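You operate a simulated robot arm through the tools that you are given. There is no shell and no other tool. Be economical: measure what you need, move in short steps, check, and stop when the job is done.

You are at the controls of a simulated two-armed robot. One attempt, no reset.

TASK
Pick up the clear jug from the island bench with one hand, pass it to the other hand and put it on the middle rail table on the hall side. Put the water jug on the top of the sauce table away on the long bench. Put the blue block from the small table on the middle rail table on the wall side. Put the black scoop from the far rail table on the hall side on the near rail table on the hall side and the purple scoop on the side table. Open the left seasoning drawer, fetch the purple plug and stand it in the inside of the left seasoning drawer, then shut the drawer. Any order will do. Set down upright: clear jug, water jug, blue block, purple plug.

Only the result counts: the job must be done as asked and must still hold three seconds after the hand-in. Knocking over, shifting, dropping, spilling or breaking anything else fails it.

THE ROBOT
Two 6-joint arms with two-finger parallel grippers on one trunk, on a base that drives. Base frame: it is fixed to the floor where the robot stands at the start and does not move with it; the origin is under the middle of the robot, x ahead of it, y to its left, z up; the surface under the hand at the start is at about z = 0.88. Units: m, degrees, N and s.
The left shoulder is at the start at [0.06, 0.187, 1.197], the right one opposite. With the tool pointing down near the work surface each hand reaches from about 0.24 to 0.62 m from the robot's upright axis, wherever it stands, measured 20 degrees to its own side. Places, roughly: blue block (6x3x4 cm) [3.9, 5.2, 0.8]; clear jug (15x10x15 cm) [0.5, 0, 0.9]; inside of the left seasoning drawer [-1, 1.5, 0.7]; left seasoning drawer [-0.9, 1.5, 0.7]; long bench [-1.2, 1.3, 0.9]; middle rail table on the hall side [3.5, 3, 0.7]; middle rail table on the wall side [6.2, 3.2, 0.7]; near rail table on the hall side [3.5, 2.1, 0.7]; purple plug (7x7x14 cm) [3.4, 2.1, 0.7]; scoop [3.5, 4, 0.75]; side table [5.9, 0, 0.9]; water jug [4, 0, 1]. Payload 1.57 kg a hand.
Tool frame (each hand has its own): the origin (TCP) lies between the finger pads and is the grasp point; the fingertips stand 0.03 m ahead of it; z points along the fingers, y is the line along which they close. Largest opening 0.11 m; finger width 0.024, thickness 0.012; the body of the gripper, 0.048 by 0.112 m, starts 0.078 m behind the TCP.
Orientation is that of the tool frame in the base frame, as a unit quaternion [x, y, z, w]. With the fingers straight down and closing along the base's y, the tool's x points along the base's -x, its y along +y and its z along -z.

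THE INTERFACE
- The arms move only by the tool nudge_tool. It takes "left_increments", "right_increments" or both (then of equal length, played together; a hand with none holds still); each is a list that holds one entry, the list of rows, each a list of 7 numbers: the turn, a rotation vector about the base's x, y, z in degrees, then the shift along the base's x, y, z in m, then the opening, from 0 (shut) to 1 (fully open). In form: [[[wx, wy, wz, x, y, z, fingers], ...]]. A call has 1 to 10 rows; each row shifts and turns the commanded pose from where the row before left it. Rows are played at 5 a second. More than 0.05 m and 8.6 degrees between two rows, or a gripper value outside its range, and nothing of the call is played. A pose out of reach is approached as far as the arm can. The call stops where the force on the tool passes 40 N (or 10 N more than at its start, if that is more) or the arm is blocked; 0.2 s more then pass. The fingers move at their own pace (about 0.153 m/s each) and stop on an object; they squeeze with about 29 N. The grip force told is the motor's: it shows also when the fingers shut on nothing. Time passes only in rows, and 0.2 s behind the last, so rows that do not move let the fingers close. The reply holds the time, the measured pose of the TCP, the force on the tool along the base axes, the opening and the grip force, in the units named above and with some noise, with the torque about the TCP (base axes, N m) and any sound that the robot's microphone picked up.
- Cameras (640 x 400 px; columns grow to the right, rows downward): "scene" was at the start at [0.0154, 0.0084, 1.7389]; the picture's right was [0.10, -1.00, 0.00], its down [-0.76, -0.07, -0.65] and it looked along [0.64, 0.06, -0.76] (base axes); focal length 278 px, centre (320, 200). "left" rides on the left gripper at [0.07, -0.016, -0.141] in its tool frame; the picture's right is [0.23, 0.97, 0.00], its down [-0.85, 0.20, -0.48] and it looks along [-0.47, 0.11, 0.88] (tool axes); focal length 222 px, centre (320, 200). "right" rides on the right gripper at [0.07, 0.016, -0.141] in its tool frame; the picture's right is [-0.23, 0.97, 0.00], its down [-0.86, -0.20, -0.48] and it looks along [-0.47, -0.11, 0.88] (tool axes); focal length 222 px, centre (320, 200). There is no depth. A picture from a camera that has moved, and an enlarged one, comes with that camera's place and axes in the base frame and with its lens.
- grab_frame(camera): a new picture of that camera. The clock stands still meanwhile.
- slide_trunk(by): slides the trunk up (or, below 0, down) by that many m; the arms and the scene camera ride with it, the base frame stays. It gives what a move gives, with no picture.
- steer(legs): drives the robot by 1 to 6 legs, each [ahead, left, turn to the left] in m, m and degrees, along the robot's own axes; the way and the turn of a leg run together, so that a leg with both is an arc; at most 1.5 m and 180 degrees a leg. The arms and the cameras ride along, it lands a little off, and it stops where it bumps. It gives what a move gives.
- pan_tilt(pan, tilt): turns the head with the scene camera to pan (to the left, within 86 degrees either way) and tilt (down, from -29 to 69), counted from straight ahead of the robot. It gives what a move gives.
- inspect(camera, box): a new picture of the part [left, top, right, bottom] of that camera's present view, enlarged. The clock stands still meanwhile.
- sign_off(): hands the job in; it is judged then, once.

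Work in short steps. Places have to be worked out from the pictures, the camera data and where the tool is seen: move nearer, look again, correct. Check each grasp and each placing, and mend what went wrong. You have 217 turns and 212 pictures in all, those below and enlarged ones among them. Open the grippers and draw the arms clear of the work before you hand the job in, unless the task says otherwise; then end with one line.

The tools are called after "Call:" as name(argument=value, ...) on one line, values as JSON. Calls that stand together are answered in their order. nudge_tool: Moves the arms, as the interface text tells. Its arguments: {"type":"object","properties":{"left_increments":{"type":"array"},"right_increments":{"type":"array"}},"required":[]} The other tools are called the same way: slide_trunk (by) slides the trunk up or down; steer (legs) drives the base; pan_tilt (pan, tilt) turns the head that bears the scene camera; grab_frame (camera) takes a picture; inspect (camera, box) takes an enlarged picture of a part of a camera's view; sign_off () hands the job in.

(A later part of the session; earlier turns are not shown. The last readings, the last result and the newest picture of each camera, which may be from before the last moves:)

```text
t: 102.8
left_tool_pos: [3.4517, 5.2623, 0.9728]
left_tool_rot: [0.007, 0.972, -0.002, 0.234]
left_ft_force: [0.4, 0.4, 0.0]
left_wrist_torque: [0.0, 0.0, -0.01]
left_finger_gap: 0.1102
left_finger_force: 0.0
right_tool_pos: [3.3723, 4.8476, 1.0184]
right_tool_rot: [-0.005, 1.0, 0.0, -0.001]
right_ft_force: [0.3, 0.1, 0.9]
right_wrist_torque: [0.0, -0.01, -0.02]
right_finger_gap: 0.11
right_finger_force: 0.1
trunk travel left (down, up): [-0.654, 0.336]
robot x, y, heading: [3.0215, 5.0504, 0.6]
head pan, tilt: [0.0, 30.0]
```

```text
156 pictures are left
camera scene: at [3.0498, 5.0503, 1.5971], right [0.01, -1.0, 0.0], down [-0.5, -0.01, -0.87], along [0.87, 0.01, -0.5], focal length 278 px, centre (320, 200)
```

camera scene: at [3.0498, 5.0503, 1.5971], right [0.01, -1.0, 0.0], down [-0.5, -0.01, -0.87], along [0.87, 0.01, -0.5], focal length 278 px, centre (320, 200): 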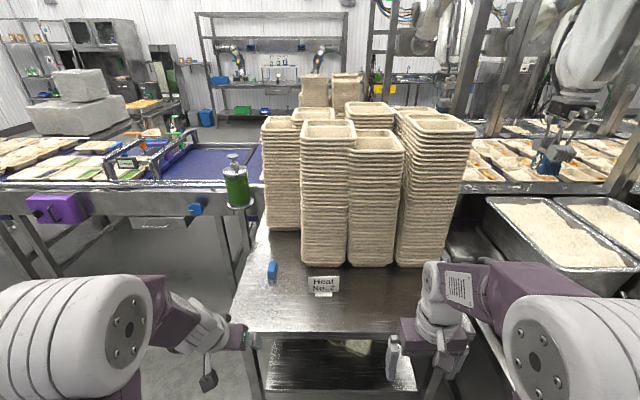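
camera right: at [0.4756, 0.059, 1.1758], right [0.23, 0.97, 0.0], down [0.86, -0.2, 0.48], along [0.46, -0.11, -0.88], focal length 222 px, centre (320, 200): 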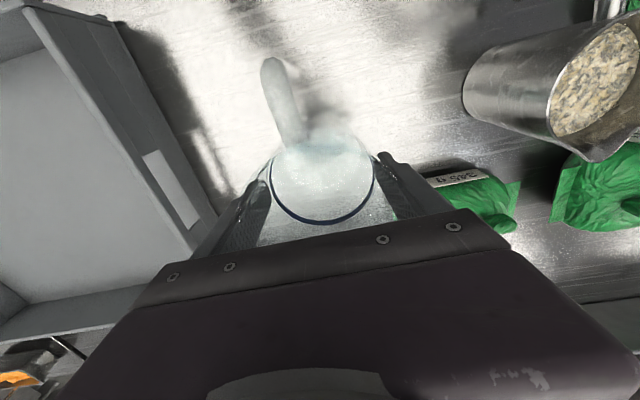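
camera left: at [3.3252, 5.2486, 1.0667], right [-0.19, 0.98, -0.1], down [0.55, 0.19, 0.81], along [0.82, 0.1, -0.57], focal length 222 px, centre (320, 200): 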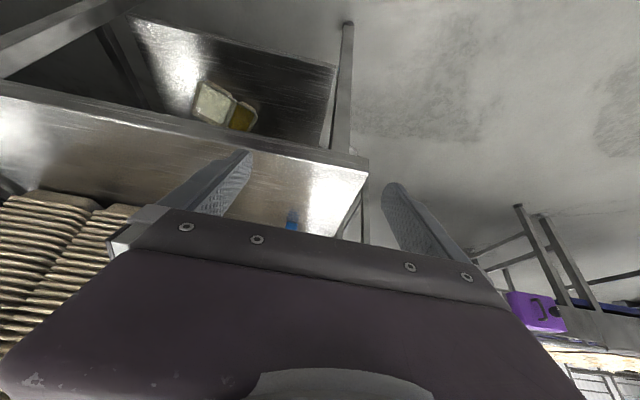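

Drive 0.27 further and look down at the block.

Call:
steer(legs=[[0.27, 0, -0.5]])

Call:
pan_tilt(pan=10, tilt=45)

Call:
grab_frame(camera="scene")

Call:
grab_frame(camera="left")

```text
t: 104.7
left_tool_pos: [3.7281, 5.2627, 0.9734]
left_tool_rot: [0.011, 0.972, -0.003, 0.234]
left_ft_force: [0.1, 0.8, 0.7]
left_wrist_torque: [0.0, 0.01, 0.01]
left_finger_gap: 0.11
left_finger_force: 0.1
right_tool_pos: [3.6452, 4.8467, 1.0199]
right_tool_rot: [-0.001, 1.0, 0.0, -0.001]
right_ft_force: [1.0, -0.9, 0.4]
right_wrist_torque: [0.02, -0.05, 0.04]
right_finger_gap: 0.1101
right_finger_force: 0.0
trunk travel left (down, up): [-0.654, 0.336]
robot x, y, heading: [3.2998, 5.049, 0.1]
head pan, tilt: [0.0, 30.0]
```

```text
t: 105.5
left_tool_pos: [3.7274, 5.2618, 0.9732]
left_tool_rot: [0.011, 0.972, -0.003, 0.233]
left_ft_force: [-0.9, 0.1, 0.2]
left_wrist_torque: [0.01, -0.01, -0.03]
left_finger_gap: 0.1096
left_finger_force: 0.1
right_tool_pos: [3.6452, 4.8471, 1.0194]
right_tool_rot: [-0.002, 1.0, 0.0, 0.0]
right_ft_force: [0.0, -0.4, -1.0]
right_wrist_torque: [-0.02, -0.01, 0.06]
right_finger_gap: 0.1102
right_finger_force: 0.0
trunk travel left (down, up): [-0.654, 0.336]
robot x, y, heading: [3.2926, 5.0494, 0.4]
head pan, tilt: [10.0, 45.0]
```

```text
155 pictures are left
camera scene: at [3.3144, 5.0659, 1.5745], right [0.18, -0.98, 0.0], down [-0.7, -0.12, -0.71], along [0.7, 0.12, -0.71], focal length 278 px, centre (320, 200)
```

scene: 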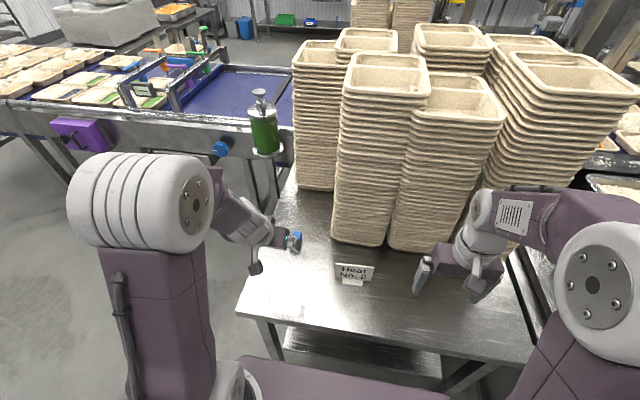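

```text
154 pictures are left
camera left: at [3.6012, 5.2485, 1.0666], right [-0.18, 0.98, -0.1], down [0.55, 0.19, 0.81], along [0.82, 0.09, -0.57], focal length 222 px, centre (320, 200)
```

left: 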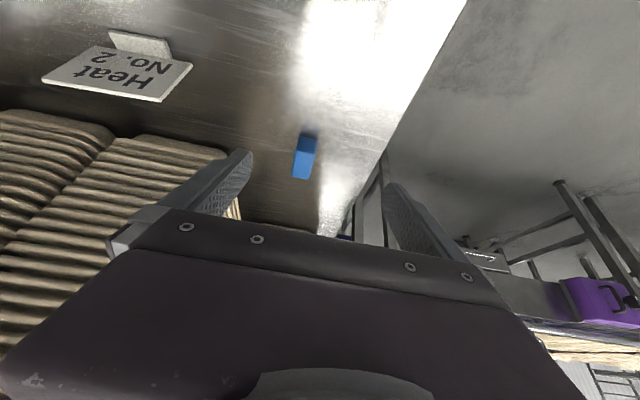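

Zoom on the block in both cameras to triangulate.

Call:
inspect(camera="left", box=[260, 110, 360, 200])

Call:
inspect(camera="scene", box=[240, 210, 340, 280])

```text
4.44 times, centred on (310, 155) of left
camera zoom: at [3.6012, 5.2485, 1.0666], right [-0.18, 0.98, -0.1], down [0.55, 0.19, 0.81], along [0.82, 0.09, -0.57], focal length 987 px, centre (364, 400)
```

zoom: 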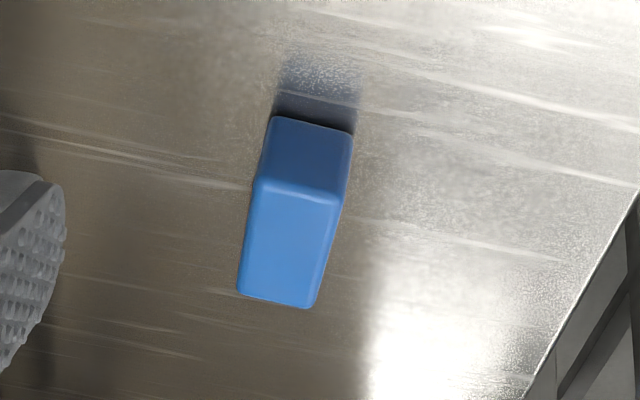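

```text
5.71 times, centred on (290, 245) of scene
camera zoom: at [3.3144, 5.0659, 1.5745], right [0.18, -0.98, 0.0], down [-0.7, -0.12, -0.71], along [0.7, 0.12, -0.71], focal length 1589 px, centre (491, -57)
```

zoom: 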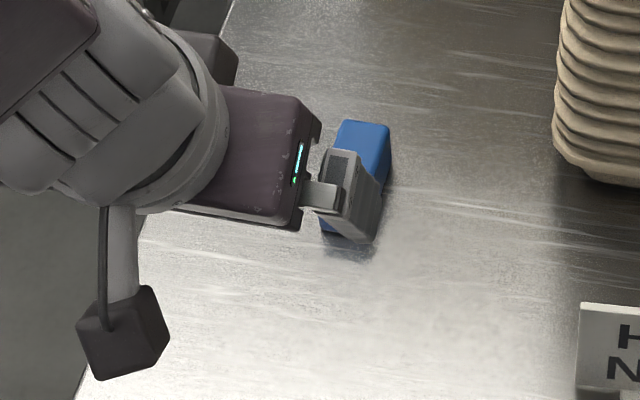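

Block top centre ≈ (3.869, 5.243), z top ≈0.825. Move above it first.

Call:
nudge_tool(left_increments=[[[0, 0, 0, 0.032, -0.005, -0.018, 0.7], [0, 0, 0, 0.032, -0.005, -0.018, 0.7], [0, 0, 0, 0.032, -0.005, -0.018, 0.7], [0, 0, 0, 0.032, -0.005, -0.018, 0.7]]])

Call:
grab_frame(camera="left")

Call:
inspect(camera="scene", box=[240, 200, 340, 270])

```text
t: 106.5
left_tool_pos: [3.8566, 5.243, 0.9018]
left_tool_rot: [0.01, 0.973, -0.003, 0.232]
left_ft_force: [1.0, -0.6, 0.8]
left_wrist_torque: [0.02, 0.01, 0.03]
left_finger_gap: 0.0771
left_finger_force: 0.0
right_tool_pos: [3.6476, 4.8466, 1.0179]
right_tool_rot: [-0.001, 1.0, 0.0, -0.003]
right_ft_force: [0.0, 0.0, 0.2]
right_wrist_torque: [-0.02, 0.02, -0.01]
right_finger_gap: 0.1101
right_finger_force: 0.0
trunk travel left (down, up): [-0.654, 0.336]
robot x, y, heading: [3.2973, 5.0478, 0.2]
head pan, tilt: [10.0, 45.0]
```

```text
151 pictures are left
camera left: at [3.7294, 5.2288, 0.9942], right [-0.18, 0.98, -0.1], down [0.55, 0.19, 0.81], along [0.82, 0.09, -0.57], focal length 222 px, centre (320, 200)
```

left: 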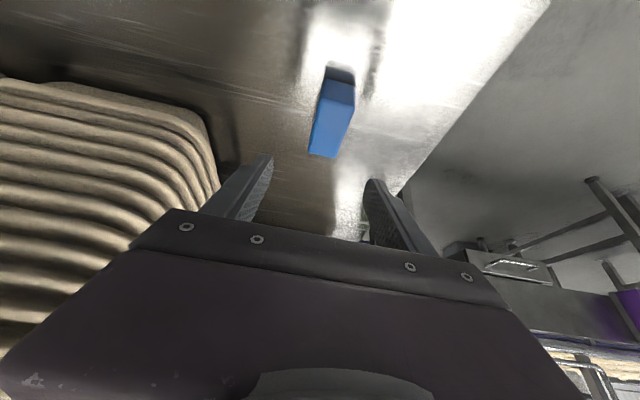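

```text
5.71 times, centred on (290, 235) of scene
camera zoom: at [3.3164, 5.0659, 1.5745], right [0.18, -0.98, 0.0], down [-0.7, -0.13, -0.71], along [0.69, 0.13, -0.71], focal length 1589 px, centre (491, 0)
```

zoom: 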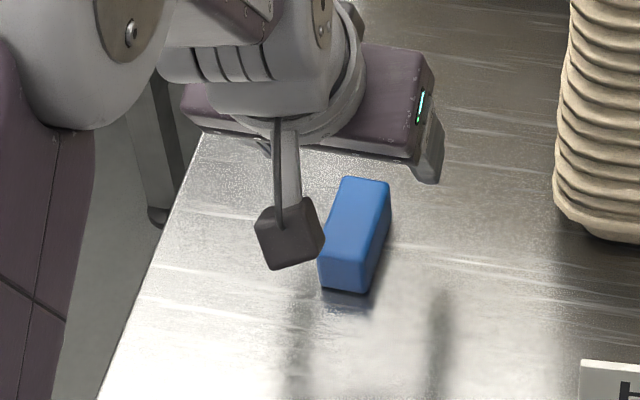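

Block centre confirmed ≈ (3.857, 5.244); the hand is right above. Straight down 8 cm and close.

Call:
nudge_tool(left_increments=[[[0, 0, 0, 0, 0, -0.03, 0.7], [0, 0, 0, 0, 0, -0.03, 0.7], [0, 0, 0, 0, 0, -0.019, 0.7], [0, 0, 0, 0, 0, 0, 0.4], [0, 0, 0, 0, 0, 0, 0.1], [0, 0, 0, 0, 0, 0, 0], [0, 0, 0, 0, 0, 0, 0]]])

Call:
grab_frame(camera="left")

```text
t: 108.1
left_tool_pos: [3.8563, 5.2414, 0.8471]
left_tool_rot: [0.012, 0.973, -0.005, 0.232]
left_ft_force: [0.0, -0.1, -0.8]
left_wrist_torque: [0.01, -0.04, 0.01]
left_finger_gap: 0.029
left_finger_force: 28.9
left hand out of reach, approached as far as the arm can: row 2, 3
right_tool_pos: [3.6456, 4.8477, 1.0185]
right_tool_rot: [-0.002, 1.0, -0.001, -0.001]
right_ft_force: [0.1, 0.1, 0.0]
right_wrist_torque: [-0.03, -0.02, 0.0]
right_finger_gap: 0.1099
right_finger_force: 0.0
trunk travel left (down, up): [-0.654, 0.336]
robot x, y, heading: [3.2964, 5.0488, 0.0]
head pan, tilt: [10.0, 45.0]
```

```text
149 pictures are left
camera left: at [3.7286, 5.2274, 0.9412], right [-0.18, 0.98, -0.11], down [0.55, 0.19, 0.81], along [0.82, 0.09, -0.57], focal length 222 px, centre (320, 200)
```

left: 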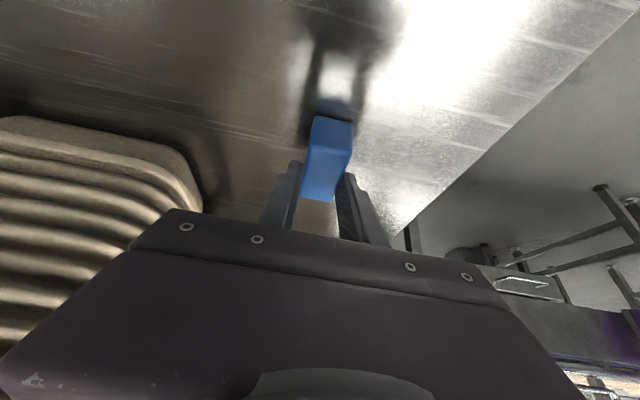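

The fingers hold only the top ~1 cm. I open, lower with the trunk by 2.6 cm, and re-close.

Call:
nudge_tool(left_increments=[[[0, 0, 0, 0, 0, 0, 0.5], [0, 0, 0, 0, 0, 0, 0.5]]])

Call:
slide_trunk(by=-0.026)

Call:
nudge_tool(left_increments=[[[0, 0, 0, 0, 0, 0, 0.2], [0, 0, 0, 0, 0, 0, 0], [0, 0, 0, 0, 0, 0, 0], [0, 0, 0, 0, 0, 0, 0]]])

Call:
grab_frame(camera="left")

```text
t: 108.7
left_tool_pos: [3.8544, 5.2395, 0.848]
left_tool_rot: [0.012, 0.972, -0.005, 0.233]
left_ft_force: [0.1, -0.7, 1.1]
left_wrist_torque: [0.01, 0.01, -0.01]
left_finger_gap: 0.055
left_finger_force: 0.0
right_tool_pos: [3.6453, 4.8468, 1.0188]
right_tool_rot: [-0.002, 1.0, 0.0, -0.001]
right_ft_force: [0.0, -0.5, -0.4]
right_wrist_torque: [0.0, 0.05, 0.03]
right_finger_gap: 0.1099
right_finger_force: 0.1
trunk travel left (down, up): [-0.654, 0.336]
robot x, y, heading: [3.2954, 5.0534, 0.0]
head pan, tilt: [10.0, 45.0]
```

```text
t: 109.2
left_tool_pos: [3.8543, 5.2409, 0.8326]
left_tool_rot: [0.012, 0.972, -0.005, 0.235]
left_ft_force: [-8.6, -1.1, 11.2]
left_wrist_torque: [0.32, 0.23, 0.3]
left_finger_gap: 0.0544
left_finger_force: 0.1
right_tool_pos: [3.6447, 4.8471, 1.0018]
right_tool_rot: [-0.001, 1.0, 0.0, 0.0]
right_ft_force: [-0.3, -0.3, 0.3]
right_wrist_torque: [-0.02, 0.02, 0.02]
right_finger_gap: 0.1102
right_finger_force: 0.1
trunk travel left (down, up): [-0.636, 0.354]
robot x, y, heading: [3.2946, 5.053, 0.5]
head pan, tilt: [10.0, 45.0]
stopped: the force on the tool passed its limit at 130 N (the readings are from after the stop); the commanded pose is now the measured one
```

```text
t: 110.2
left_tool_pos: [3.8553, 5.2415, 0.8327]
left_tool_rot: [0.013, 0.972, -0.004, 0.235]
left_ft_force: [1.6, 0.5, 8.6]
left_wrist_torque: [0.2, -0.12, 0.03]
left_finger_gap: 0.0293
left_finger_force: 28.8
right_tool_pos: [3.6455, 4.8471, 1.0016]
right_tool_rot: [-0.001, 1.0, 0.0, -0.002]
right_ft_force: [0.7, 0.5, -0.8]
right_wrist_torque: [0.02, 0.0, 0.0]
right_finger_gap: 0.1103
right_finger_force: 0.1
trunk travel left (down, up): [-0.636, 0.354]
robot x, y, heading: [3.2971, 5.0539, 0.3]
head pan, tilt: [10.0, 45.0]
```

```text
148 pictures are left
camera left: at [3.7286, 5.2275, 0.9253], right [-0.18, 0.98, -0.11], down [0.55, 0.19, 0.82], along [0.82, 0.09, -0.57], focal length 222 px, centre (320, 200)
```

left: 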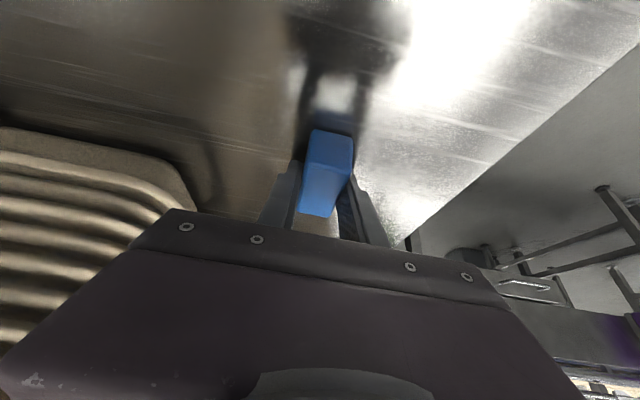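

The fingertips met the table top (surface ≈0.80); the grip is now deep. Lift with the trunk and check everything is undisturbed.

Call:
slide_trunk(by=0.12)

Call:
grab_frame(camera="left")

Call:
grab_frame(camera="scene")

```text
t: 111.7
left_tool_pos: [3.8572, 5.2407, 0.9513]
left_tool_rot: [0.012, 0.972, -0.004, 0.234]
left_ft_force: [-0.7, -0.9, -0.7]
left_wrist_torque: [0.03, 0.01, 0.02]
left_finger_gap: 0.0293
left_finger_force: 28.8
right_tool_pos: [3.6462, 4.8472, 1.1201]
right_tool_rot: [-0.001, 1.0, 0.001, -0.001]
right_ft_force: [-0.6, 0.2, -0.5]
right_wrist_torque: [0.0, -0.03, -0.01]
right_finger_gap: 0.1099
right_finger_force: 0.0
trunk travel left (down, up): [-0.756, 0.234]
robot x, y, heading: [3.2932, 5.0526, 0.4]
head pan, tilt: [10.0, 45.0]
```

```text
147 pictures are left
camera left: at [3.7291, 5.2277, 1.0445], right [-0.18, 0.98, -0.11], down [0.55, 0.19, 0.81], along [0.82, 0.09, -0.57], focal length 222 px, centre (320, 200)
```

left: 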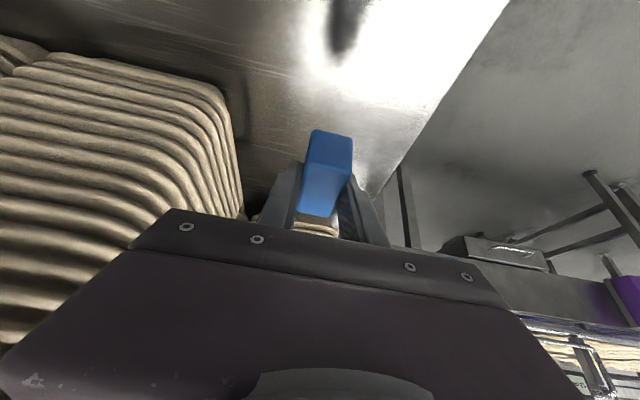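

```text
146 pictures are left
camera scene: at [3.3144, 5.066, 1.6766], right [0.18, -0.98, 0.0], down [-0.7, -0.13, -0.71], along [0.7, 0.13, -0.71], focal length 278 px, centre (320, 200)
```

scene: 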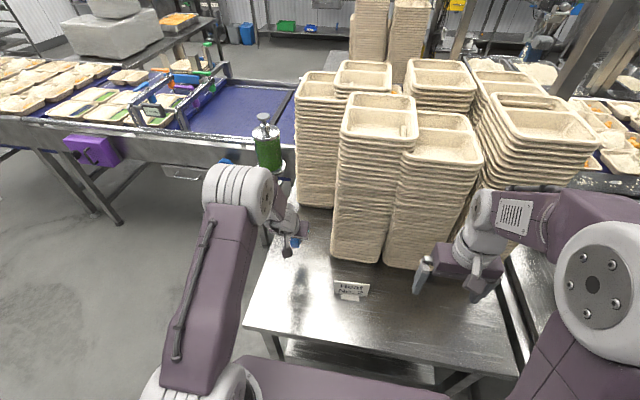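

Block secured. I retract and level the left hand, back off, and go to the far hall rail table for the scoops.

Call:
nudge_tool(left_increments=[[[0, 7, 0, -0.03, 0, 0.01, 0], [0, 7, 0, -0.03, 0, 0.01, 0], [0, 7, 0, -0.03, 0, 0.01, 0], [0, 6, 0, -0.03, 0, 0.01, 0]]])

Call:
steer(legs=[[-0.75, 0, -0.4], [0, -1.1, 0]])

Call:
pan_tilt(pan=0, tilt=40)

Call:
grab_frame(camera="scene")

```text
t: 112.7
left_tool_pos: [3.7572, 5.2337, 0.9865]
left_tool_rot: [0.012, 0.999, -0.024, 0.043]
left_ft_force: [-0.4, -0.3, -1.0]
left_wrist_torque: [0.01, -0.02, 0.01]
left_finger_gap: 0.0292
left_finger_force: 28.9
left hand out of reach, approached as far as the arm can: row 1
right_tool_pos: [3.6457, 4.8475, 1.1212]
right_tool_rot: [-0.001, 1.0, 0.0, -0.001]
right_ft_force: [0.1, 0.7, -0.2]
right_wrist_torque: [-0.01, 0.01, 0.03]
right_finger_gap: 0.11
right_finger_force: 0.1
trunk travel left (down, up): [-0.756, 0.234]
robot x, y, heading: [3.2965, 5.0503, 0.1]
head pan, tilt: [10.0, 45.0]
```

```text
t: 122.0
left_tool_pos: [2.9977, 4.1382, 0.986]
left_tool_rot: [0.022, 0.998, -0.025, 0.044]
left_ft_force: [-0.5, -0.5, -0.4]
left_wrist_torque: [0.0, 0.0, -0.04]
left_finger_gap: 0.0292
left_finger_force: 29.6
right_tool_pos: [2.8768, 3.7537, 1.121]
right_tool_rot: [0.009, 1.0, -0.001, -0.001]
right_ft_force: [0.0, 0.0, 1.2]
right_wrist_torque: [0.04, -0.03, -0.02]
right_finger_gap: 0.1099
right_finger_force: 0.1
trunk travel left (down, up): [-0.756, 0.234]
robot x, y, heading: [2.5277, 3.9649, -1.0]
head pan, tilt: [10.0, 45.0]
```

```text
t: 122.7
left_tool_pos: [2.9968, 4.1363, 0.9856]
left_tool_rot: [0.023, 0.998, -0.025, 0.044]
left_ft_force: [0.3, 0.5, -1.1]
left_wrist_torque: [0.0, 0.0, 0.01]
left_finger_gap: 0.0292
left_finger_force: 28.9
right_tool_pos: [2.8777, 3.7531, 1.1191]
right_tool_rot: [0.008, 1.0, 0.0, 0.0]
right_ft_force: [0.1, 0.4, -0.3]
right_wrist_torque: [0.01, -0.01, 0.0]
right_finger_gap: 0.11
right_finger_force: 0.0
trunk travel left (down, up): [-0.756, 0.234]
robot x, y, heading: [2.5339, 3.9659, -1.0]
head pan, tilt: [0.0, 40.0]
```

```text
145 pictures are left
camera scene: at [2.5551, 3.9653, 1.6838], right [-0.02, -1.0, 0.0], down [-0.64, 0.01, -0.77], along [0.77, -0.01, -0.64], focal length 278 px, centre (320, 200)
```

scene: 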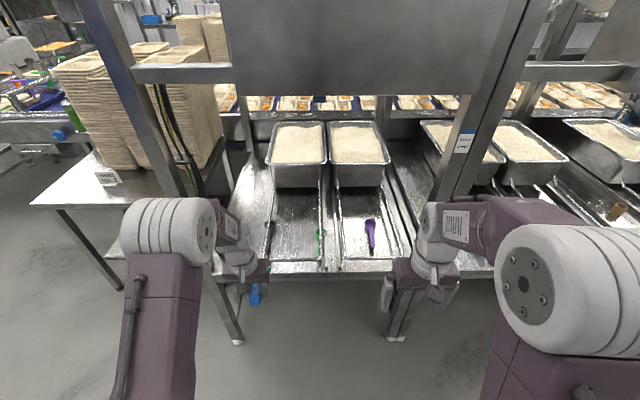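

Zoom in on the scoops.

Call:
inspect(camera="scene", box=[240, 190, 400, 290])

```text
4.00 times, centred on (320, 240) of scene
camera zoom: at [2.5551, 3.9653, 1.6838], right [-0.02, -1.0, 0.0], down [-0.64, 0.01, -0.77], along [0.77, -0.01, -0.64], focal length 1112 px, centre (320, 40)
```

zoom: 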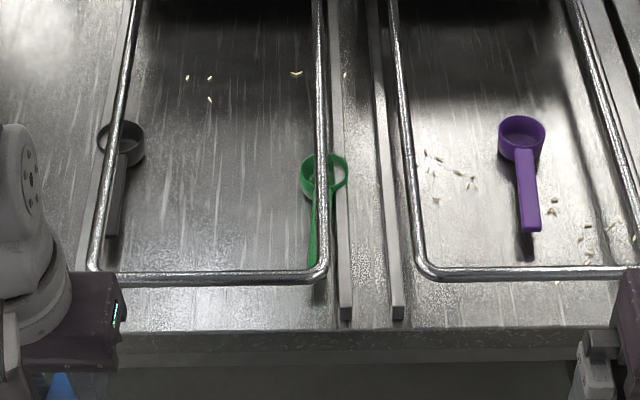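

The black scoop lies right under the left wire (wire z≈0.76, y≈4.19). I drive closer for a better look before choosing a grasp.

Call:
steer(legs=[[0.34, 0.14, 1.0]])

Call:
pan_tilt(pan=0, tilt=50)

Call:
grab_frame(camera="scene")

Call:
grab_frame(camera="right")

Call:
grab_frame(camera="left")

```text
t: 125.1
left_tool_pos: [3.343, 4.2795, 0.9867]
left_tool_rot: [0.017, 0.999, -0.025, 0.044]
left_ft_force: [-0.1, 0.1, 0.0]
left_wrist_torque: [-0.02, -0.02, 0.0]
left_finger_gap: 0.0293
left_finger_force: 28.9
right_tool_pos: [3.2282, 3.8946, 1.1204]
right_tool_rot: [0.004, 1.0, 0.0, -0.001]
right_ft_force: [0.0, 0.2, -1.0]
right_wrist_torque: [-0.01, -0.02, -0.02]
right_finger_gap: 0.1102
right_finger_force: 0.1
trunk travel left (down, up): [-0.756, 0.234]
robot x, y, heading: [2.8793, 4.0995, -0.5]
head pan, tilt: [0.0, 40.0]
```

```text
t: 125.8
left_tool_pos: [3.3442, 4.2785, 0.9855]
left_tool_rot: [0.017, 0.999, -0.026, 0.044]
left_ft_force: [-0.2, -1.2, -0.2]
left_wrist_torque: [0.01, 0.0, -0.02]
left_finger_gap: 0.0296
left_finger_force: 29.3
right_tool_pos: [3.2284, 3.8935, 1.1211]
right_tool_rot: [0.002, 1.0, 0.0, -0.001]
right_ft_force: [-0.6, -0.9, -0.4]
right_wrist_torque: [-0.01, 0.0, -0.04]
right_finger_gap: 0.1101
right_finger_force: 0.0
trunk travel left (down, up): [-0.756, 0.234]
robot x, y, heading: [2.8811, 4.103, -0.4]
head pan, tilt: [0.0, 50.0]
```

```text
143 pictures are left
camera scene: at [2.8969, 4.1026, 1.6697], right [-0.01, -1.0, 0.0], down [-0.77, 0.0, -0.64], along [0.64, 0.0, -0.77], focal length 278 px, centre (320, 200)
```

scene: 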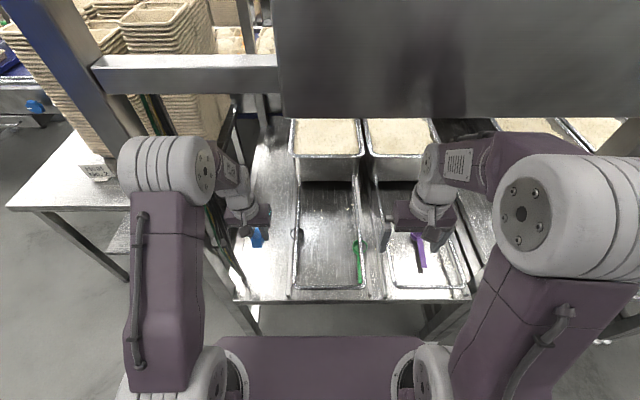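

```text
142 pictures are left
camera right: at [3.1593, 3.9122, 1.2617], right [0.23, 0.97, 0.0], down [0.86, -0.2, 0.48], along [0.46, -0.11, -0.88], focal length 222 px, centre (320, 200)
```

right: 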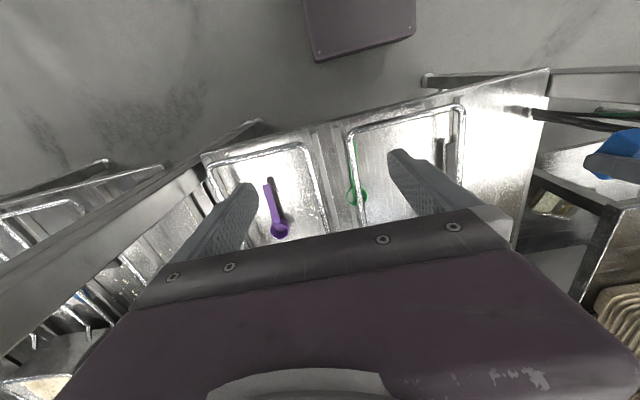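

```text
141 pictures are left
camera left: at [3.2623, 4.2722, 1.1202], right [-0.19, 0.98, -0.07], down [0.82, 0.2, 0.54], along [0.54, 0.05, -0.84], focal length 222 px, centre (320, 200)
```

left: 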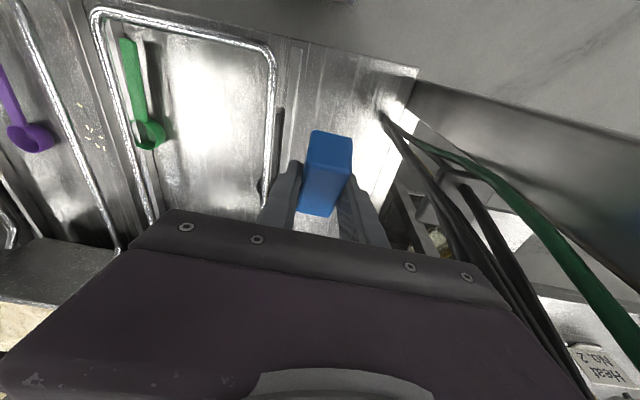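

Zoom both wrist cameras on the black scoop.

Call:
inspect(camera="right", box=[400, 100, 500, 200])

Call:
inspect(camera="left", box=[230, 30, 330, 200])

Call:
inspect(camera="scene", box=[260, 200, 380, 300])

```text
4.00 times, centred on (450, 150) of right
camera zoom: at [3.1593, 3.9122, 1.2617], right [0.23, 0.97, 0.0], down [0.86, -0.2, 0.48], along [0.46, -0.11, -0.88], focal length 888 px, centre (-200, 400)
```

zoom: 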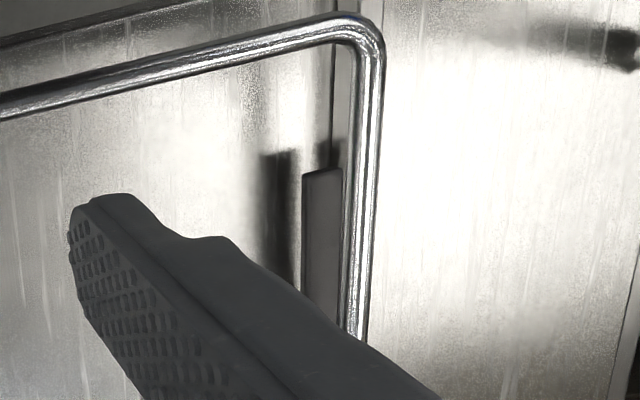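

```text
2.35 times, centred on (280, 115) of left
camera zoom: at [3.2623, 4.2722, 1.1202], right [-0.19, 0.98, -0.07], down [0.82, 0.2, 0.54], along [0.54, 0.05, -0.84], focal length 523 px, centre (414, 400)
```

zoom: 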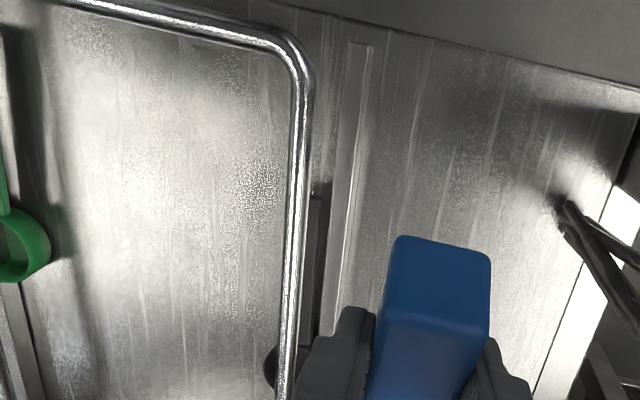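

```text
4.00 times, centred on (320, 250) of scene
camera zoom: at [2.8969, 4.1026, 1.6697], right [-0.01, -1.0, 0.0], down [-0.77, 0.0, -0.64], along [0.64, 0.0, -0.77], focal length 1112 px, centre (320, 0)
```

zoom: 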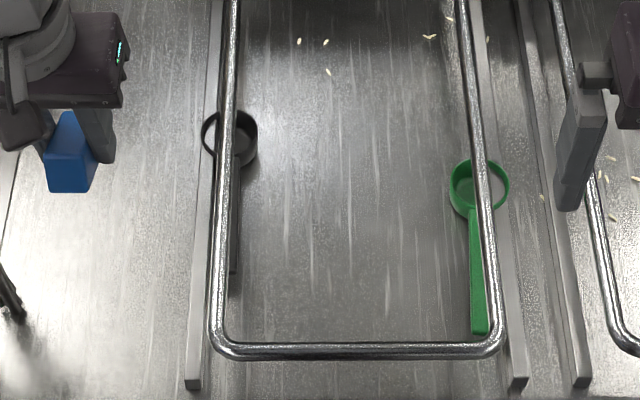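

The scoop's bowl (Ø≈5.5 cm) is centred under the wire; its right wall at y≈4.165 is reachable beside the wire. Plan: pinch that wall with the right hand tilted, slide it out to -y, then lift. First raise the left hand and lower the trunk.

Call:
nudge_tool(left_increments=[[[0, 0, 0, -0.01, 0, 0.04, 0], [0, 0, 0, -0.01, 0, 0.04, 0], [0, 0, 0, -0.01, 0, 0.04, 0], [0, 0, 0, -0.01, 0, 0.04, 0], [0, 0, 0, -0.01, 0, 0.04, 0]]], right_increments=[[[0, -7.5, 0, 0.01, 0.01, 0, 0.5], [0, -7.5, 0, 0.01, 0.01, 0, 0.5], [0, -7.5, 0, 0.01, 0.01, 0, 0.5], [0, -7.5, 0, 0.01, 0.01, 0, 0.18], [0, 0, 0, 0, 0, 0, 0.18]]])

Call:
slide_trunk(by=-0.22)

Call:
nudge_tool(right_increments=[[[8, 0, 0, 0.02, 0.02, 0, 0.18], [8, 0, 0, 0.02, 0.03, 0, 0.18], [8, 0, 0, 0.02, 0.04, 0, 0.18], [0, 0, 0, 0.03, 0.04, -0.01, 0.18], [0, 0, 0, 0.03, 0.04, -0.01, 0.18]]])

Call:
grab_frame(camera="right")

Call:
grab_frame(camera="scene")

```text
t: 127.0
left_tool_pos: [3.2936, 4.2787, 1.1809]
left_tool_rot: [0.017, 0.999, -0.024, 0.039]
left_ft_force: [-0.9, 0.2, -0.9]
left_wrist_torque: [0.01, -0.04, 0.01]
left_finger_gap: 0.0291
left_finger_force: 28.4
right_tool_pos: [3.2678, 3.9342, 1.1185]
right_tool_rot: [0.002, 0.966, 0.001, 0.258]
right_ft_force: [0.1, 0.1, 0.2]
right_wrist_torque: [0.02, -0.03, 0.04]
right_finger_gap: 0.0197
right_finger_force: 0.0
trunk travel left (down, up): [-0.756, 0.234]
robot x, y, heading: [2.8816, 4.1, -0.3]
head pan, tilt: [0.0, 50.0]
```

```text
t: 129.3
left_tool_pos: [3.2952, 4.2796, 0.964]
left_tool_rot: [0.016, 0.999, -0.025, 0.044]
left_ft_force: [1.0, -0.3, -0.5]
left_wrist_torque: [-0.02, 0.01, 0.01]
left_finger_gap: 0.0296
left_finger_force: 29.3
right_tool_pos: [3.2703, 3.9335, 0.9008]
right_tool_rot: [0.002, 0.966, 0.001, 0.258]
right_ft_force: [0.6, 0.4, -0.4]
right_wrist_torque: [-0.01, 0.0, 0.02]
right_finger_gap: 0.0199
right_finger_force: 0.0
trunk travel left (down, up): [-0.536, 0.454]
robot x, y, heading: [2.8776, 4.101, -0.3]
head pan, tilt: [0.0, 50.0]
```

```text
refused: row 4 steps farther than a row can; nothing moved
```

```text
137 pictures are left
camera right: at [3.1374, 3.9508, 0.988], right [0.2, 0.97, 0.12], down [0.5, -0.2, 0.84], along [0.84, -0.11, -0.53], focal length 222 px, centre (320, 200)
```

right: 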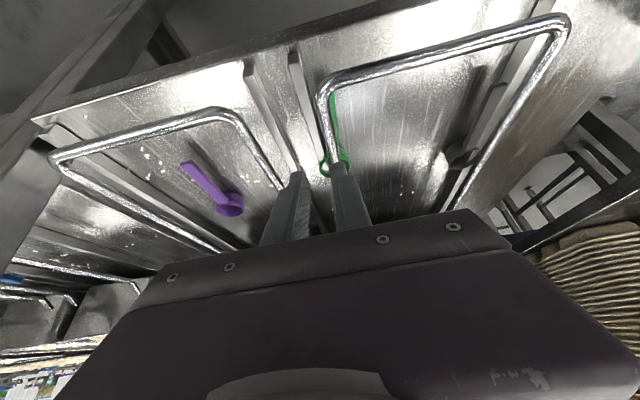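

```text
136 pictures are left
camera scene: at [2.8959, 4.1023, 1.4497], right [-0.01, -1.0, 0.0], down [-0.77, 0.0, -0.64], along [0.64, 0.0, -0.77], focal length 278 px, centre (320, 200)
```

scene: 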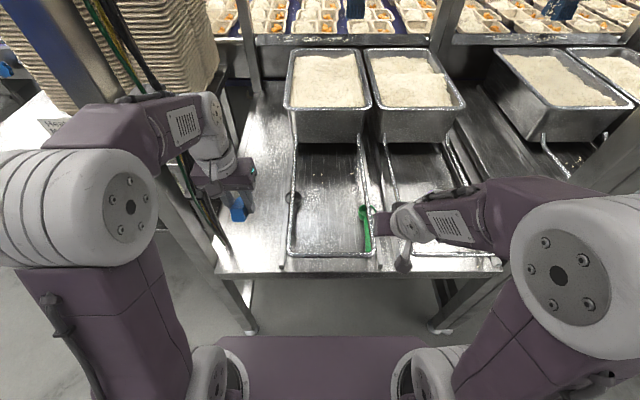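

One row was too long; repeat with shorter rows.

Call:
nudge_tool(right_increments=[[[8, 0, 0, 0.02, 0.02, 0, 0.18], [8, 0, 0, 0.02, 0.03, 0, 0.18], [8, 0, 0, 0.02, 0.03, 0, 0.18], [0, 0, 0, 0.02, 0.035, -0.01, 0.18], [0, 0, 0, 0.02, 0.035, -0.01, 0.18]]])

Call:
grab_frame(camera="right")

Call:
inspect(camera="scene", box=[260, 170, 400, 270])

```text
t: 130.5
left_tool_pos: [3.2956, 4.2798, 0.9631]
left_tool_rot: [0.017, 0.999, -0.026, 0.044]
left_ft_force: [0.0, -0.3, -0.1]
left_wrist_torque: [-0.01, -0.02, 0.02]
left_finger_gap: 0.0293
left_finger_force: 29.1
right_tool_pos: [3.3638, 4.0778, 0.8783]
right_tool_rot: [0.05, 0.951, 0.176, 0.248]
right_ft_force: [0.1, -0.5, 0.0]
right_wrist_torque: [-0.01, 0.01, -0.03]
right_finger_gap: 0.0199
right_finger_force: 0.0
right hand out of reach, approached as far as the arm can: row 1
trunk travel left (down, up): [-0.536, 0.454]
robot x, y, heading: [2.8813, 4.0991, -0.3]
head pan, tilt: [0.0, 50.0]
```

```text
135 pictures are left
camera right: at [3.2324, 4.0618, 0.9678], right [0.2, 0.87, 0.46], down [0.51, -0.49, 0.71], along [0.84, 0.09, -0.54], focal length 222 px, centre (320, 200)
```

right: 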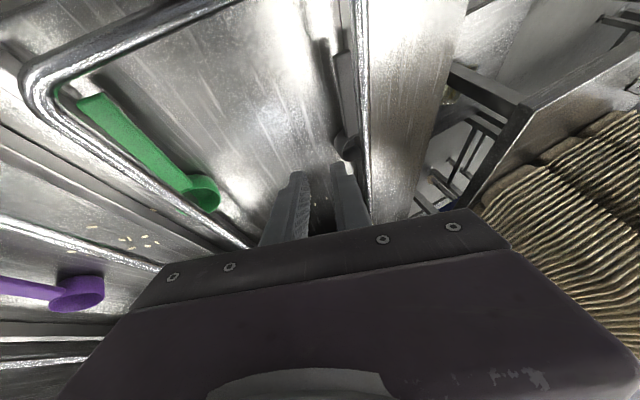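

```text
4.00 times, centred on (330, 220) of scene
camera zoom: at [2.897, 4.1032, 1.4497], right [-0.01, -1.0, 0.0], down [-0.77, 0.0, -0.64], along [0.64, 0.0, -0.77], focal length 1112 px, centre (280, 120)
```

zoom: 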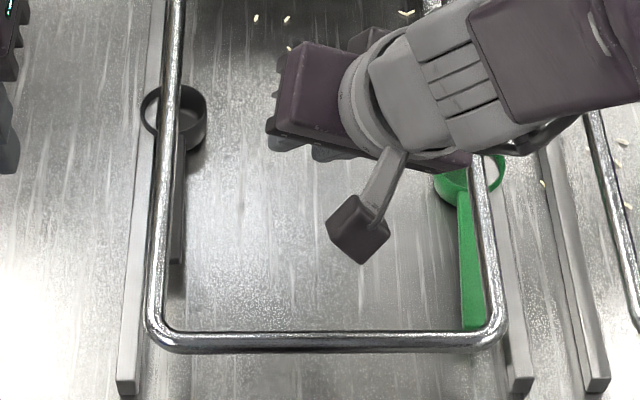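

Wall at y≈4.164, x≈3.488. I move laterally, then advance to a hover along the tool axis.

Call:
nudge_tool(right_increments=[[[0, 0, 0, 0.028, 0.027, -0.004, 0.2], [0, 0, 0, 0.0245, 0.0155, -0.0407, 0.2], [0, 0, 0, 0.0245, 0.0155, -0.0407, 0.2]]])

Call:
inspect(camera="right", box=[230, 60, 430, 240])

Call:
inspect(camera="scene", box=[260, 170, 400, 270])

```text
t: 131.3
left_tool_pos: [3.2958, 4.2793, 0.9631]
left_tool_rot: [0.017, 0.999, -0.025, 0.043]
left_ft_force: [-0.7, 0.2, -1.1]
left_wrist_torque: [-0.04, 0.0, 0.03]
left_finger_gap: 0.0295
left_finger_force: 28.9
right_tool_pos: [3.4372, 4.1351, 0.7934]
right_tool_rot: [0.049, 0.951, 0.177, 0.248]
right_ft_force: [0.6, -0.1, 0.3]
right_wrist_torque: [-0.02, 0.0, 0.0]
right_finger_gap: 0.022
right_finger_force: 0.1
trunk travel left (down, up): [-0.536, 0.454]
robot x, y, heading: [2.8829, 4.0981, -0.5]
head pan, tilt: [0.0, 50.0]
```

```text
2.22 times, centred on (330, 150) of right
camera zoom: at [3.3063, 4.1199, 0.882], right [0.2, 0.87, 0.45], down [0.51, -0.49, 0.71], along [0.84, 0.09, -0.54], focal length 494 px, centre (298, 311)
```

zoom: 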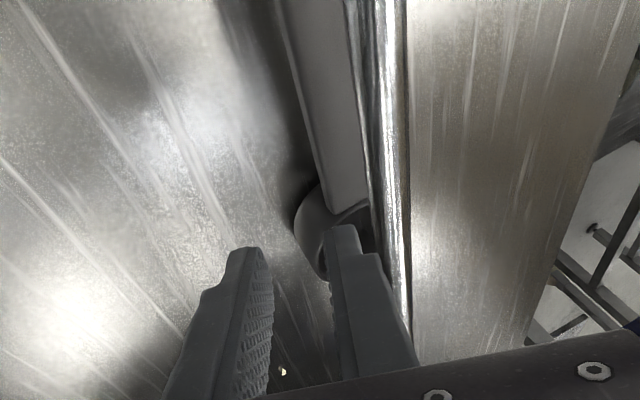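

```text
4.00 times, centred on (330, 220) of scene
camera zoom: at [2.8975, 4.1029, 1.4497], right [-0.01, -1.0, 0.0], down [-0.77, 0.0, -0.64], along [0.64, 0.0, -0.77], focal length 1112 px, centre (280, 120)
```

zoom: 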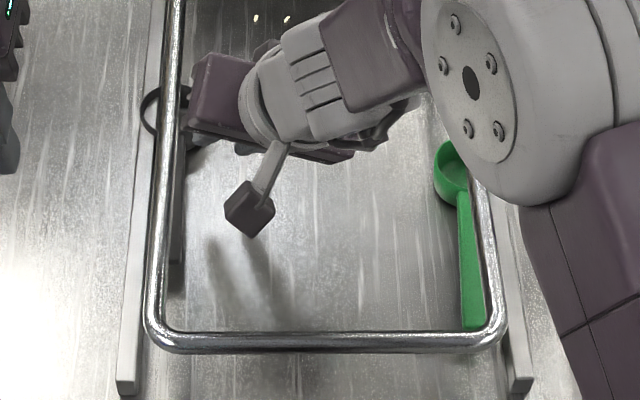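

The projected target lies on the bowl's right wall. Advance in small rows to the pinch position.

Call:
nudge_tool(right_increments=[[[0, 0, 0, 0.0127, 0.0081, -0.0205, 0.22], [0, 0, 0, 0.0107, 0.0068, -0.0166, 0.22], [0, 0, 0, 0.0078, 0.005, -0.012, 0.22]]])

Call:
inspect(camera="right", box=[230, 60, 430, 240])

```text
t: 132.1
left_tool_pos: [3.2941, 4.2779, 0.9655]
left_tool_rot: [0.017, 0.999, -0.024, 0.045]
left_ft_force: [-0.6, 0.3, -0.1]
left_wrist_torque: [-0.01, -0.01, 0.03]
left_finger_gap: 0.0292
left_finger_force: 28.8
right_tool_pos: [3.4682, 4.1529, 0.7488]
right_tool_rot: [0.049, 0.95, 0.178, 0.252]
right_ft_force: [0.5, -2.7, 13.2]
right_wrist_torque: [0.35, -0.06, -0.02]
right_finger_gap: 0.0265
right_finger_force: 1.6
trunk travel left (down, up): [-0.536, 0.454]
robot x, y, heading: [2.88, 4.1003, -0.4]
head pan, tilt: [0.0, 50.0]
```

```text
2.22 times, centred on (330, 150) of right
camera zoom: at [3.3364, 4.1383, 0.8357], right [0.2, 0.87, 0.46], down [0.51, -0.49, 0.71], along [0.84, 0.09, -0.54], focal length 494 px, centre (298, 311)
```

zoom: 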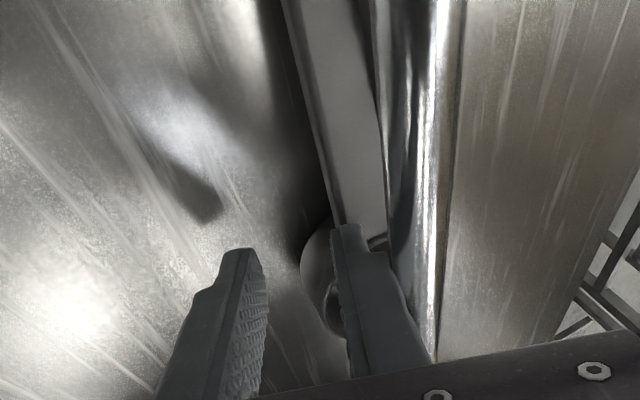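

The inner finger meets the handle/rim joint; the bowl is slightly farther in x. Back off 3 cm, shift +x 2 cm and look.

Call:
nudge_tool(right_increments=[[[0, 0, 0, -0.0147, -0.0093, 0.0244, 0.2], [0, 0, 0, 0.022, 0, 0, 0.2]]])

Call:
inspect(camera="right", box=[230, 60, 430, 240])

```text
t: 132.7
left_tool_pos: [3.2962, 4.2798, 0.9639]
left_tool_rot: [0.017, 0.999, -0.025, 0.043]
left_ft_force: [-0.1, 0.5, -0.9]
left_wrist_torque: [0.0, 0.03, 0.0]
left_finger_gap: 0.0294
left_finger_force: 29.1
right_tool_pos: [3.4763, 4.1458, 0.7668]
right_tool_rot: [0.05, 0.951, 0.177, 0.247]
right_ft_force: [-0.1, -0.8, 0.2]
right_wrist_torque: [-0.05, 0.01, 0.0]
right_finger_gap: 0.022
right_finger_force: 0.0
trunk travel left (down, up): [-0.536, 0.454]
robot x, y, heading: [2.8797, 4.1023, -0.3]
head pan, tilt: [0.0, 50.0]
```

```text
2.22 times, centred on (330, 150) of right
camera zoom: at [3.3463, 4.1304, 0.857], right [0.2, 0.87, 0.45], down [0.51, -0.49, 0.71], along [0.83, 0.09, -0.54], focal length 494 px, centre (298, 311)
```

zoom: 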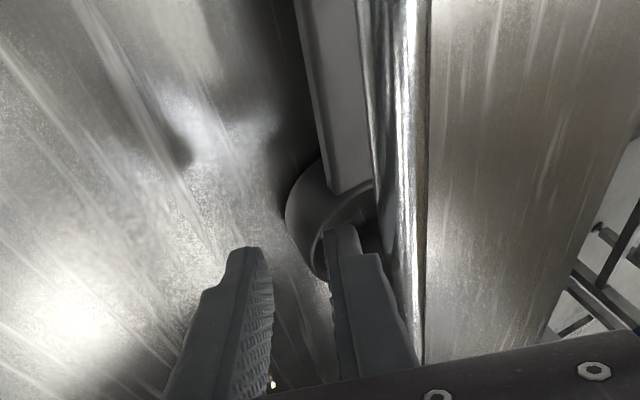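

The inner fingertip is now over the bowl's inside. Advance 3 cm.

Call:
nudge_tool(right_increments=[[[0, 0, 0, 0.007, 0.0045, -0.012, 0.2], [0, 0, 0, 0.007, 0.0045, -0.012, 0.2]]])

Call:
inspect(camera="right", box=[230, 60, 430, 240])

```text
t: 133.3
left_tool_pos: [3.2915, 4.2788, 0.9655]
left_tool_rot: [0.017, 0.999, -0.024, 0.046]
left_ft_force: [0.1, 0.9, -0.4]
left_wrist_torque: [0.01, 0.01, 0.0]
left_finger_gap: 0.0291
left_finger_force: 29.2
right_tool_pos: [3.4905, 4.1535, 0.7508]
right_tool_rot: [0.05, 0.95, 0.178, 0.253]
right_ft_force: [-0.7, -2.8, 18.5]
right_wrist_torque: [0.44, -0.16, 0.04]
right_finger_gap: 0.0258
right_finger_force: 2.3
trunk travel left (down, up): [-0.536, 0.454]
robot x, y, heading: [2.8806, 4.1033, -0.6]
head pan, tilt: [0.0, 50.0]
```

```text
2.22 times, centred on (330, 150) of right
camera zoom: at [3.3584, 4.1385, 0.838], right [0.2, 0.87, 0.46], down [0.5, -0.49, 0.71], along [0.84, 0.09, -0.54], focal length 494 px, centre (298, 311)
```

zoom: 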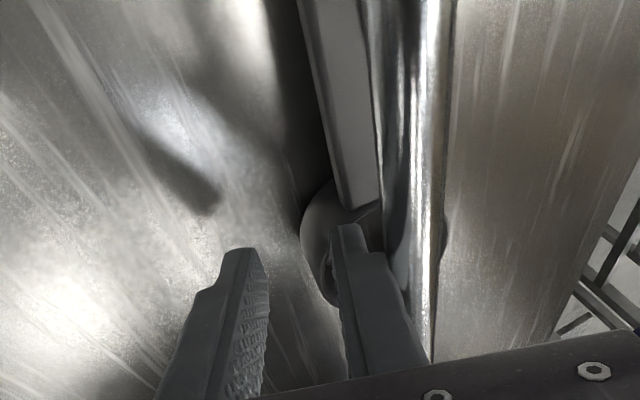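

Let me look in detail at where the inner fingertip is touching.

Call:
inspect(camera="right", box=[310, 110, 390, 190])

Call:
inspect(camera="left", box=[200, 60, 340, 220])

```text
5.00 times, centred on (350, 150) of right
camera zoom: at [3.3584, 4.1385, 0.838], right [0.2, 0.87, 0.46], down [0.5, -0.49, 0.71], along [0.84, 0.09, -0.54], focal length 1111 px, centre (170, 450)
```

zoom: 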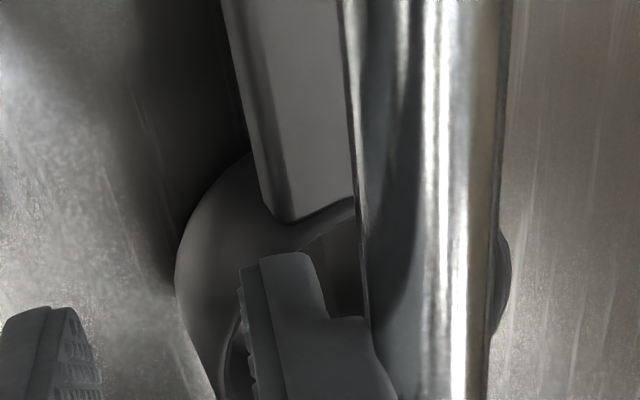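

```text
2.50 times, centred on (270, 140) of left
camera zoom: at [3.2094, 4.271, 1.0999], right [-0.19, 0.98, -0.07], down [0.81, 0.2, 0.55], along [0.55, 0.05, -0.84], focal length 555 px, centre (445, 350)
```

zoom: 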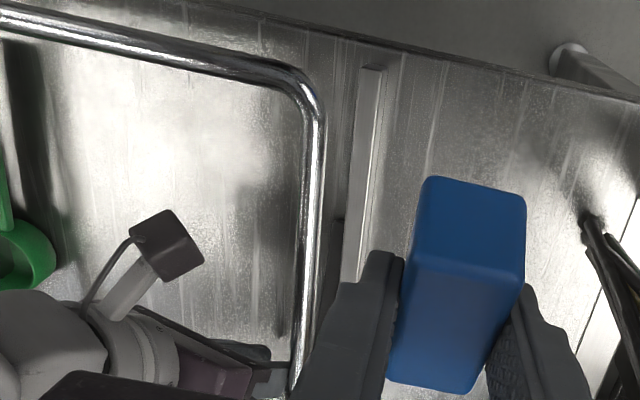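

The fingertip is inside the bowl and touching its bottom. Back up 3 mm and close on the wall.

Call:
nudge_tool(right_increments=[[[0, 0, 0, -0.002, -0.001, 0.004, 0.2], [0, 0, 0, 0, 0, 0, 0.1], [0, 0, 0, 0, 0, 0, 0], [0, 0, 0, 0, 0, 0, 0], [0, 0, 0, 0, 0, 0, 0]]])

Call:
inspect(camera="right", box=[250, 90, 410, 230])

```text
t: 134.5
left_tool_pos: [3.2954, 4.2792, 0.9632]
left_tool_rot: [0.016, 0.999, -0.025, 0.044]
left_ft_force: [0.1, -0.3, -0.7]
left_wrist_torque: [0.0, 0.0, 0.01]
left_finger_gap: 0.0293
left_finger_force: 29.0
right_tool_pos: [3.4875, 4.1527, 0.7483]
right_tool_rot: [0.05, 0.951, 0.177, 0.248]
right_ft_force: [-0.1, 0.4, -0.6]
right_wrist_torque: [0.0, 0.01, -0.01]
right_finger_gap: 0.0
right_finger_force: 21.3
trunk travel left (down, up): [-0.536, 0.454]
robot x, y, heading: [2.8798, 4.1027, -0.1]
head pan, tilt: [0.0, 50.0]
```

```text
2.86 times, centred on (330, 160) of right
camera zoom: at [3.3572, 4.1373, 0.8381], right [0.2, 0.87, 0.45], down [0.51, -0.49, 0.71], along [0.83, 0.09, -0.54], focal length 635 px, centre (291, 314)
```

zoom: 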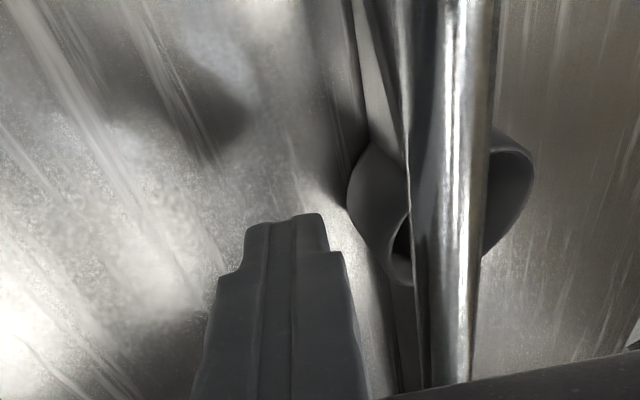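

The scoop slipped toward +y. Back the hand off and look from above.

Call:
nudge_tool(right_increments=[[[0, 0, 0, -0.02, -0.012, 0.033, 0.0], [0, 0, 0, -0.02, -0.03, 0.02, 0.0], [0, 0, 0, -0.01, -0.04, 0.0, 0.0]]])

Call:
inspect(camera="scene", box=[250, 160, 370, 260])

Call:
inspect(camera="right", box=[280, 40, 460, 240])

```text
t: 135.3
left_tool_pos: [3.2947, 4.2783, 0.9651]
left_tool_rot: [0.017, 0.999, -0.024, 0.044]
left_ft_force: [-1.0, -1.7, 0.0]
left_wrist_torque: [0.01, 0.01, 0.01]
left_finger_gap: 0.0293
left_finger_force: 29.2
right_tool_pos: [3.4401, 4.07, 0.8012]
right_tool_rot: [0.051, 0.951, 0.178, 0.248]
right_ft_force: [-0.2, 0.0, -0.6]
right_wrist_torque: [0.03, 0.01, 0.02]
right_finger_gap: 0.0
right_finger_force: 21.2
trunk travel left (down, up): [-0.536, 0.454]
robot x, y, heading: [2.8812, 4.1026, -0.2]
head pan, tilt: [0.0, 50.0]
```

```text
4.00 times, centred on (310, 210) of scene
camera zoom: at [2.8961, 4.101, 1.4497], right [-0.01, -1.0, 0.0], down [-0.77, 0.0, -0.64], along [0.64, 0.0, -0.77], focal length 1112 px, centre (360, 160)
```

zoom: 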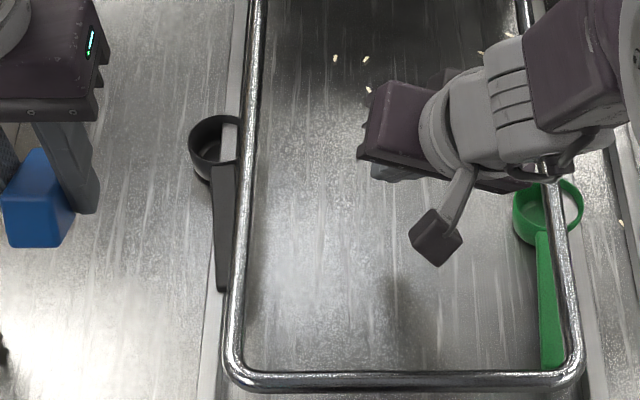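

```text
2.00 times, centred on (370, 140) of right
camera zoom: at [3.3079, 4.0542, 0.8906], right [0.2, 0.87, 0.46], down [0.51, -0.49, 0.71], along [0.84, 0.09, -0.54], focal length 444 px, centre (220, 320)
```

zoom: 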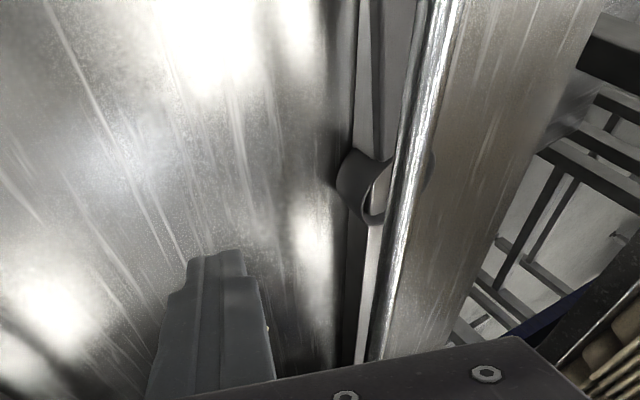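

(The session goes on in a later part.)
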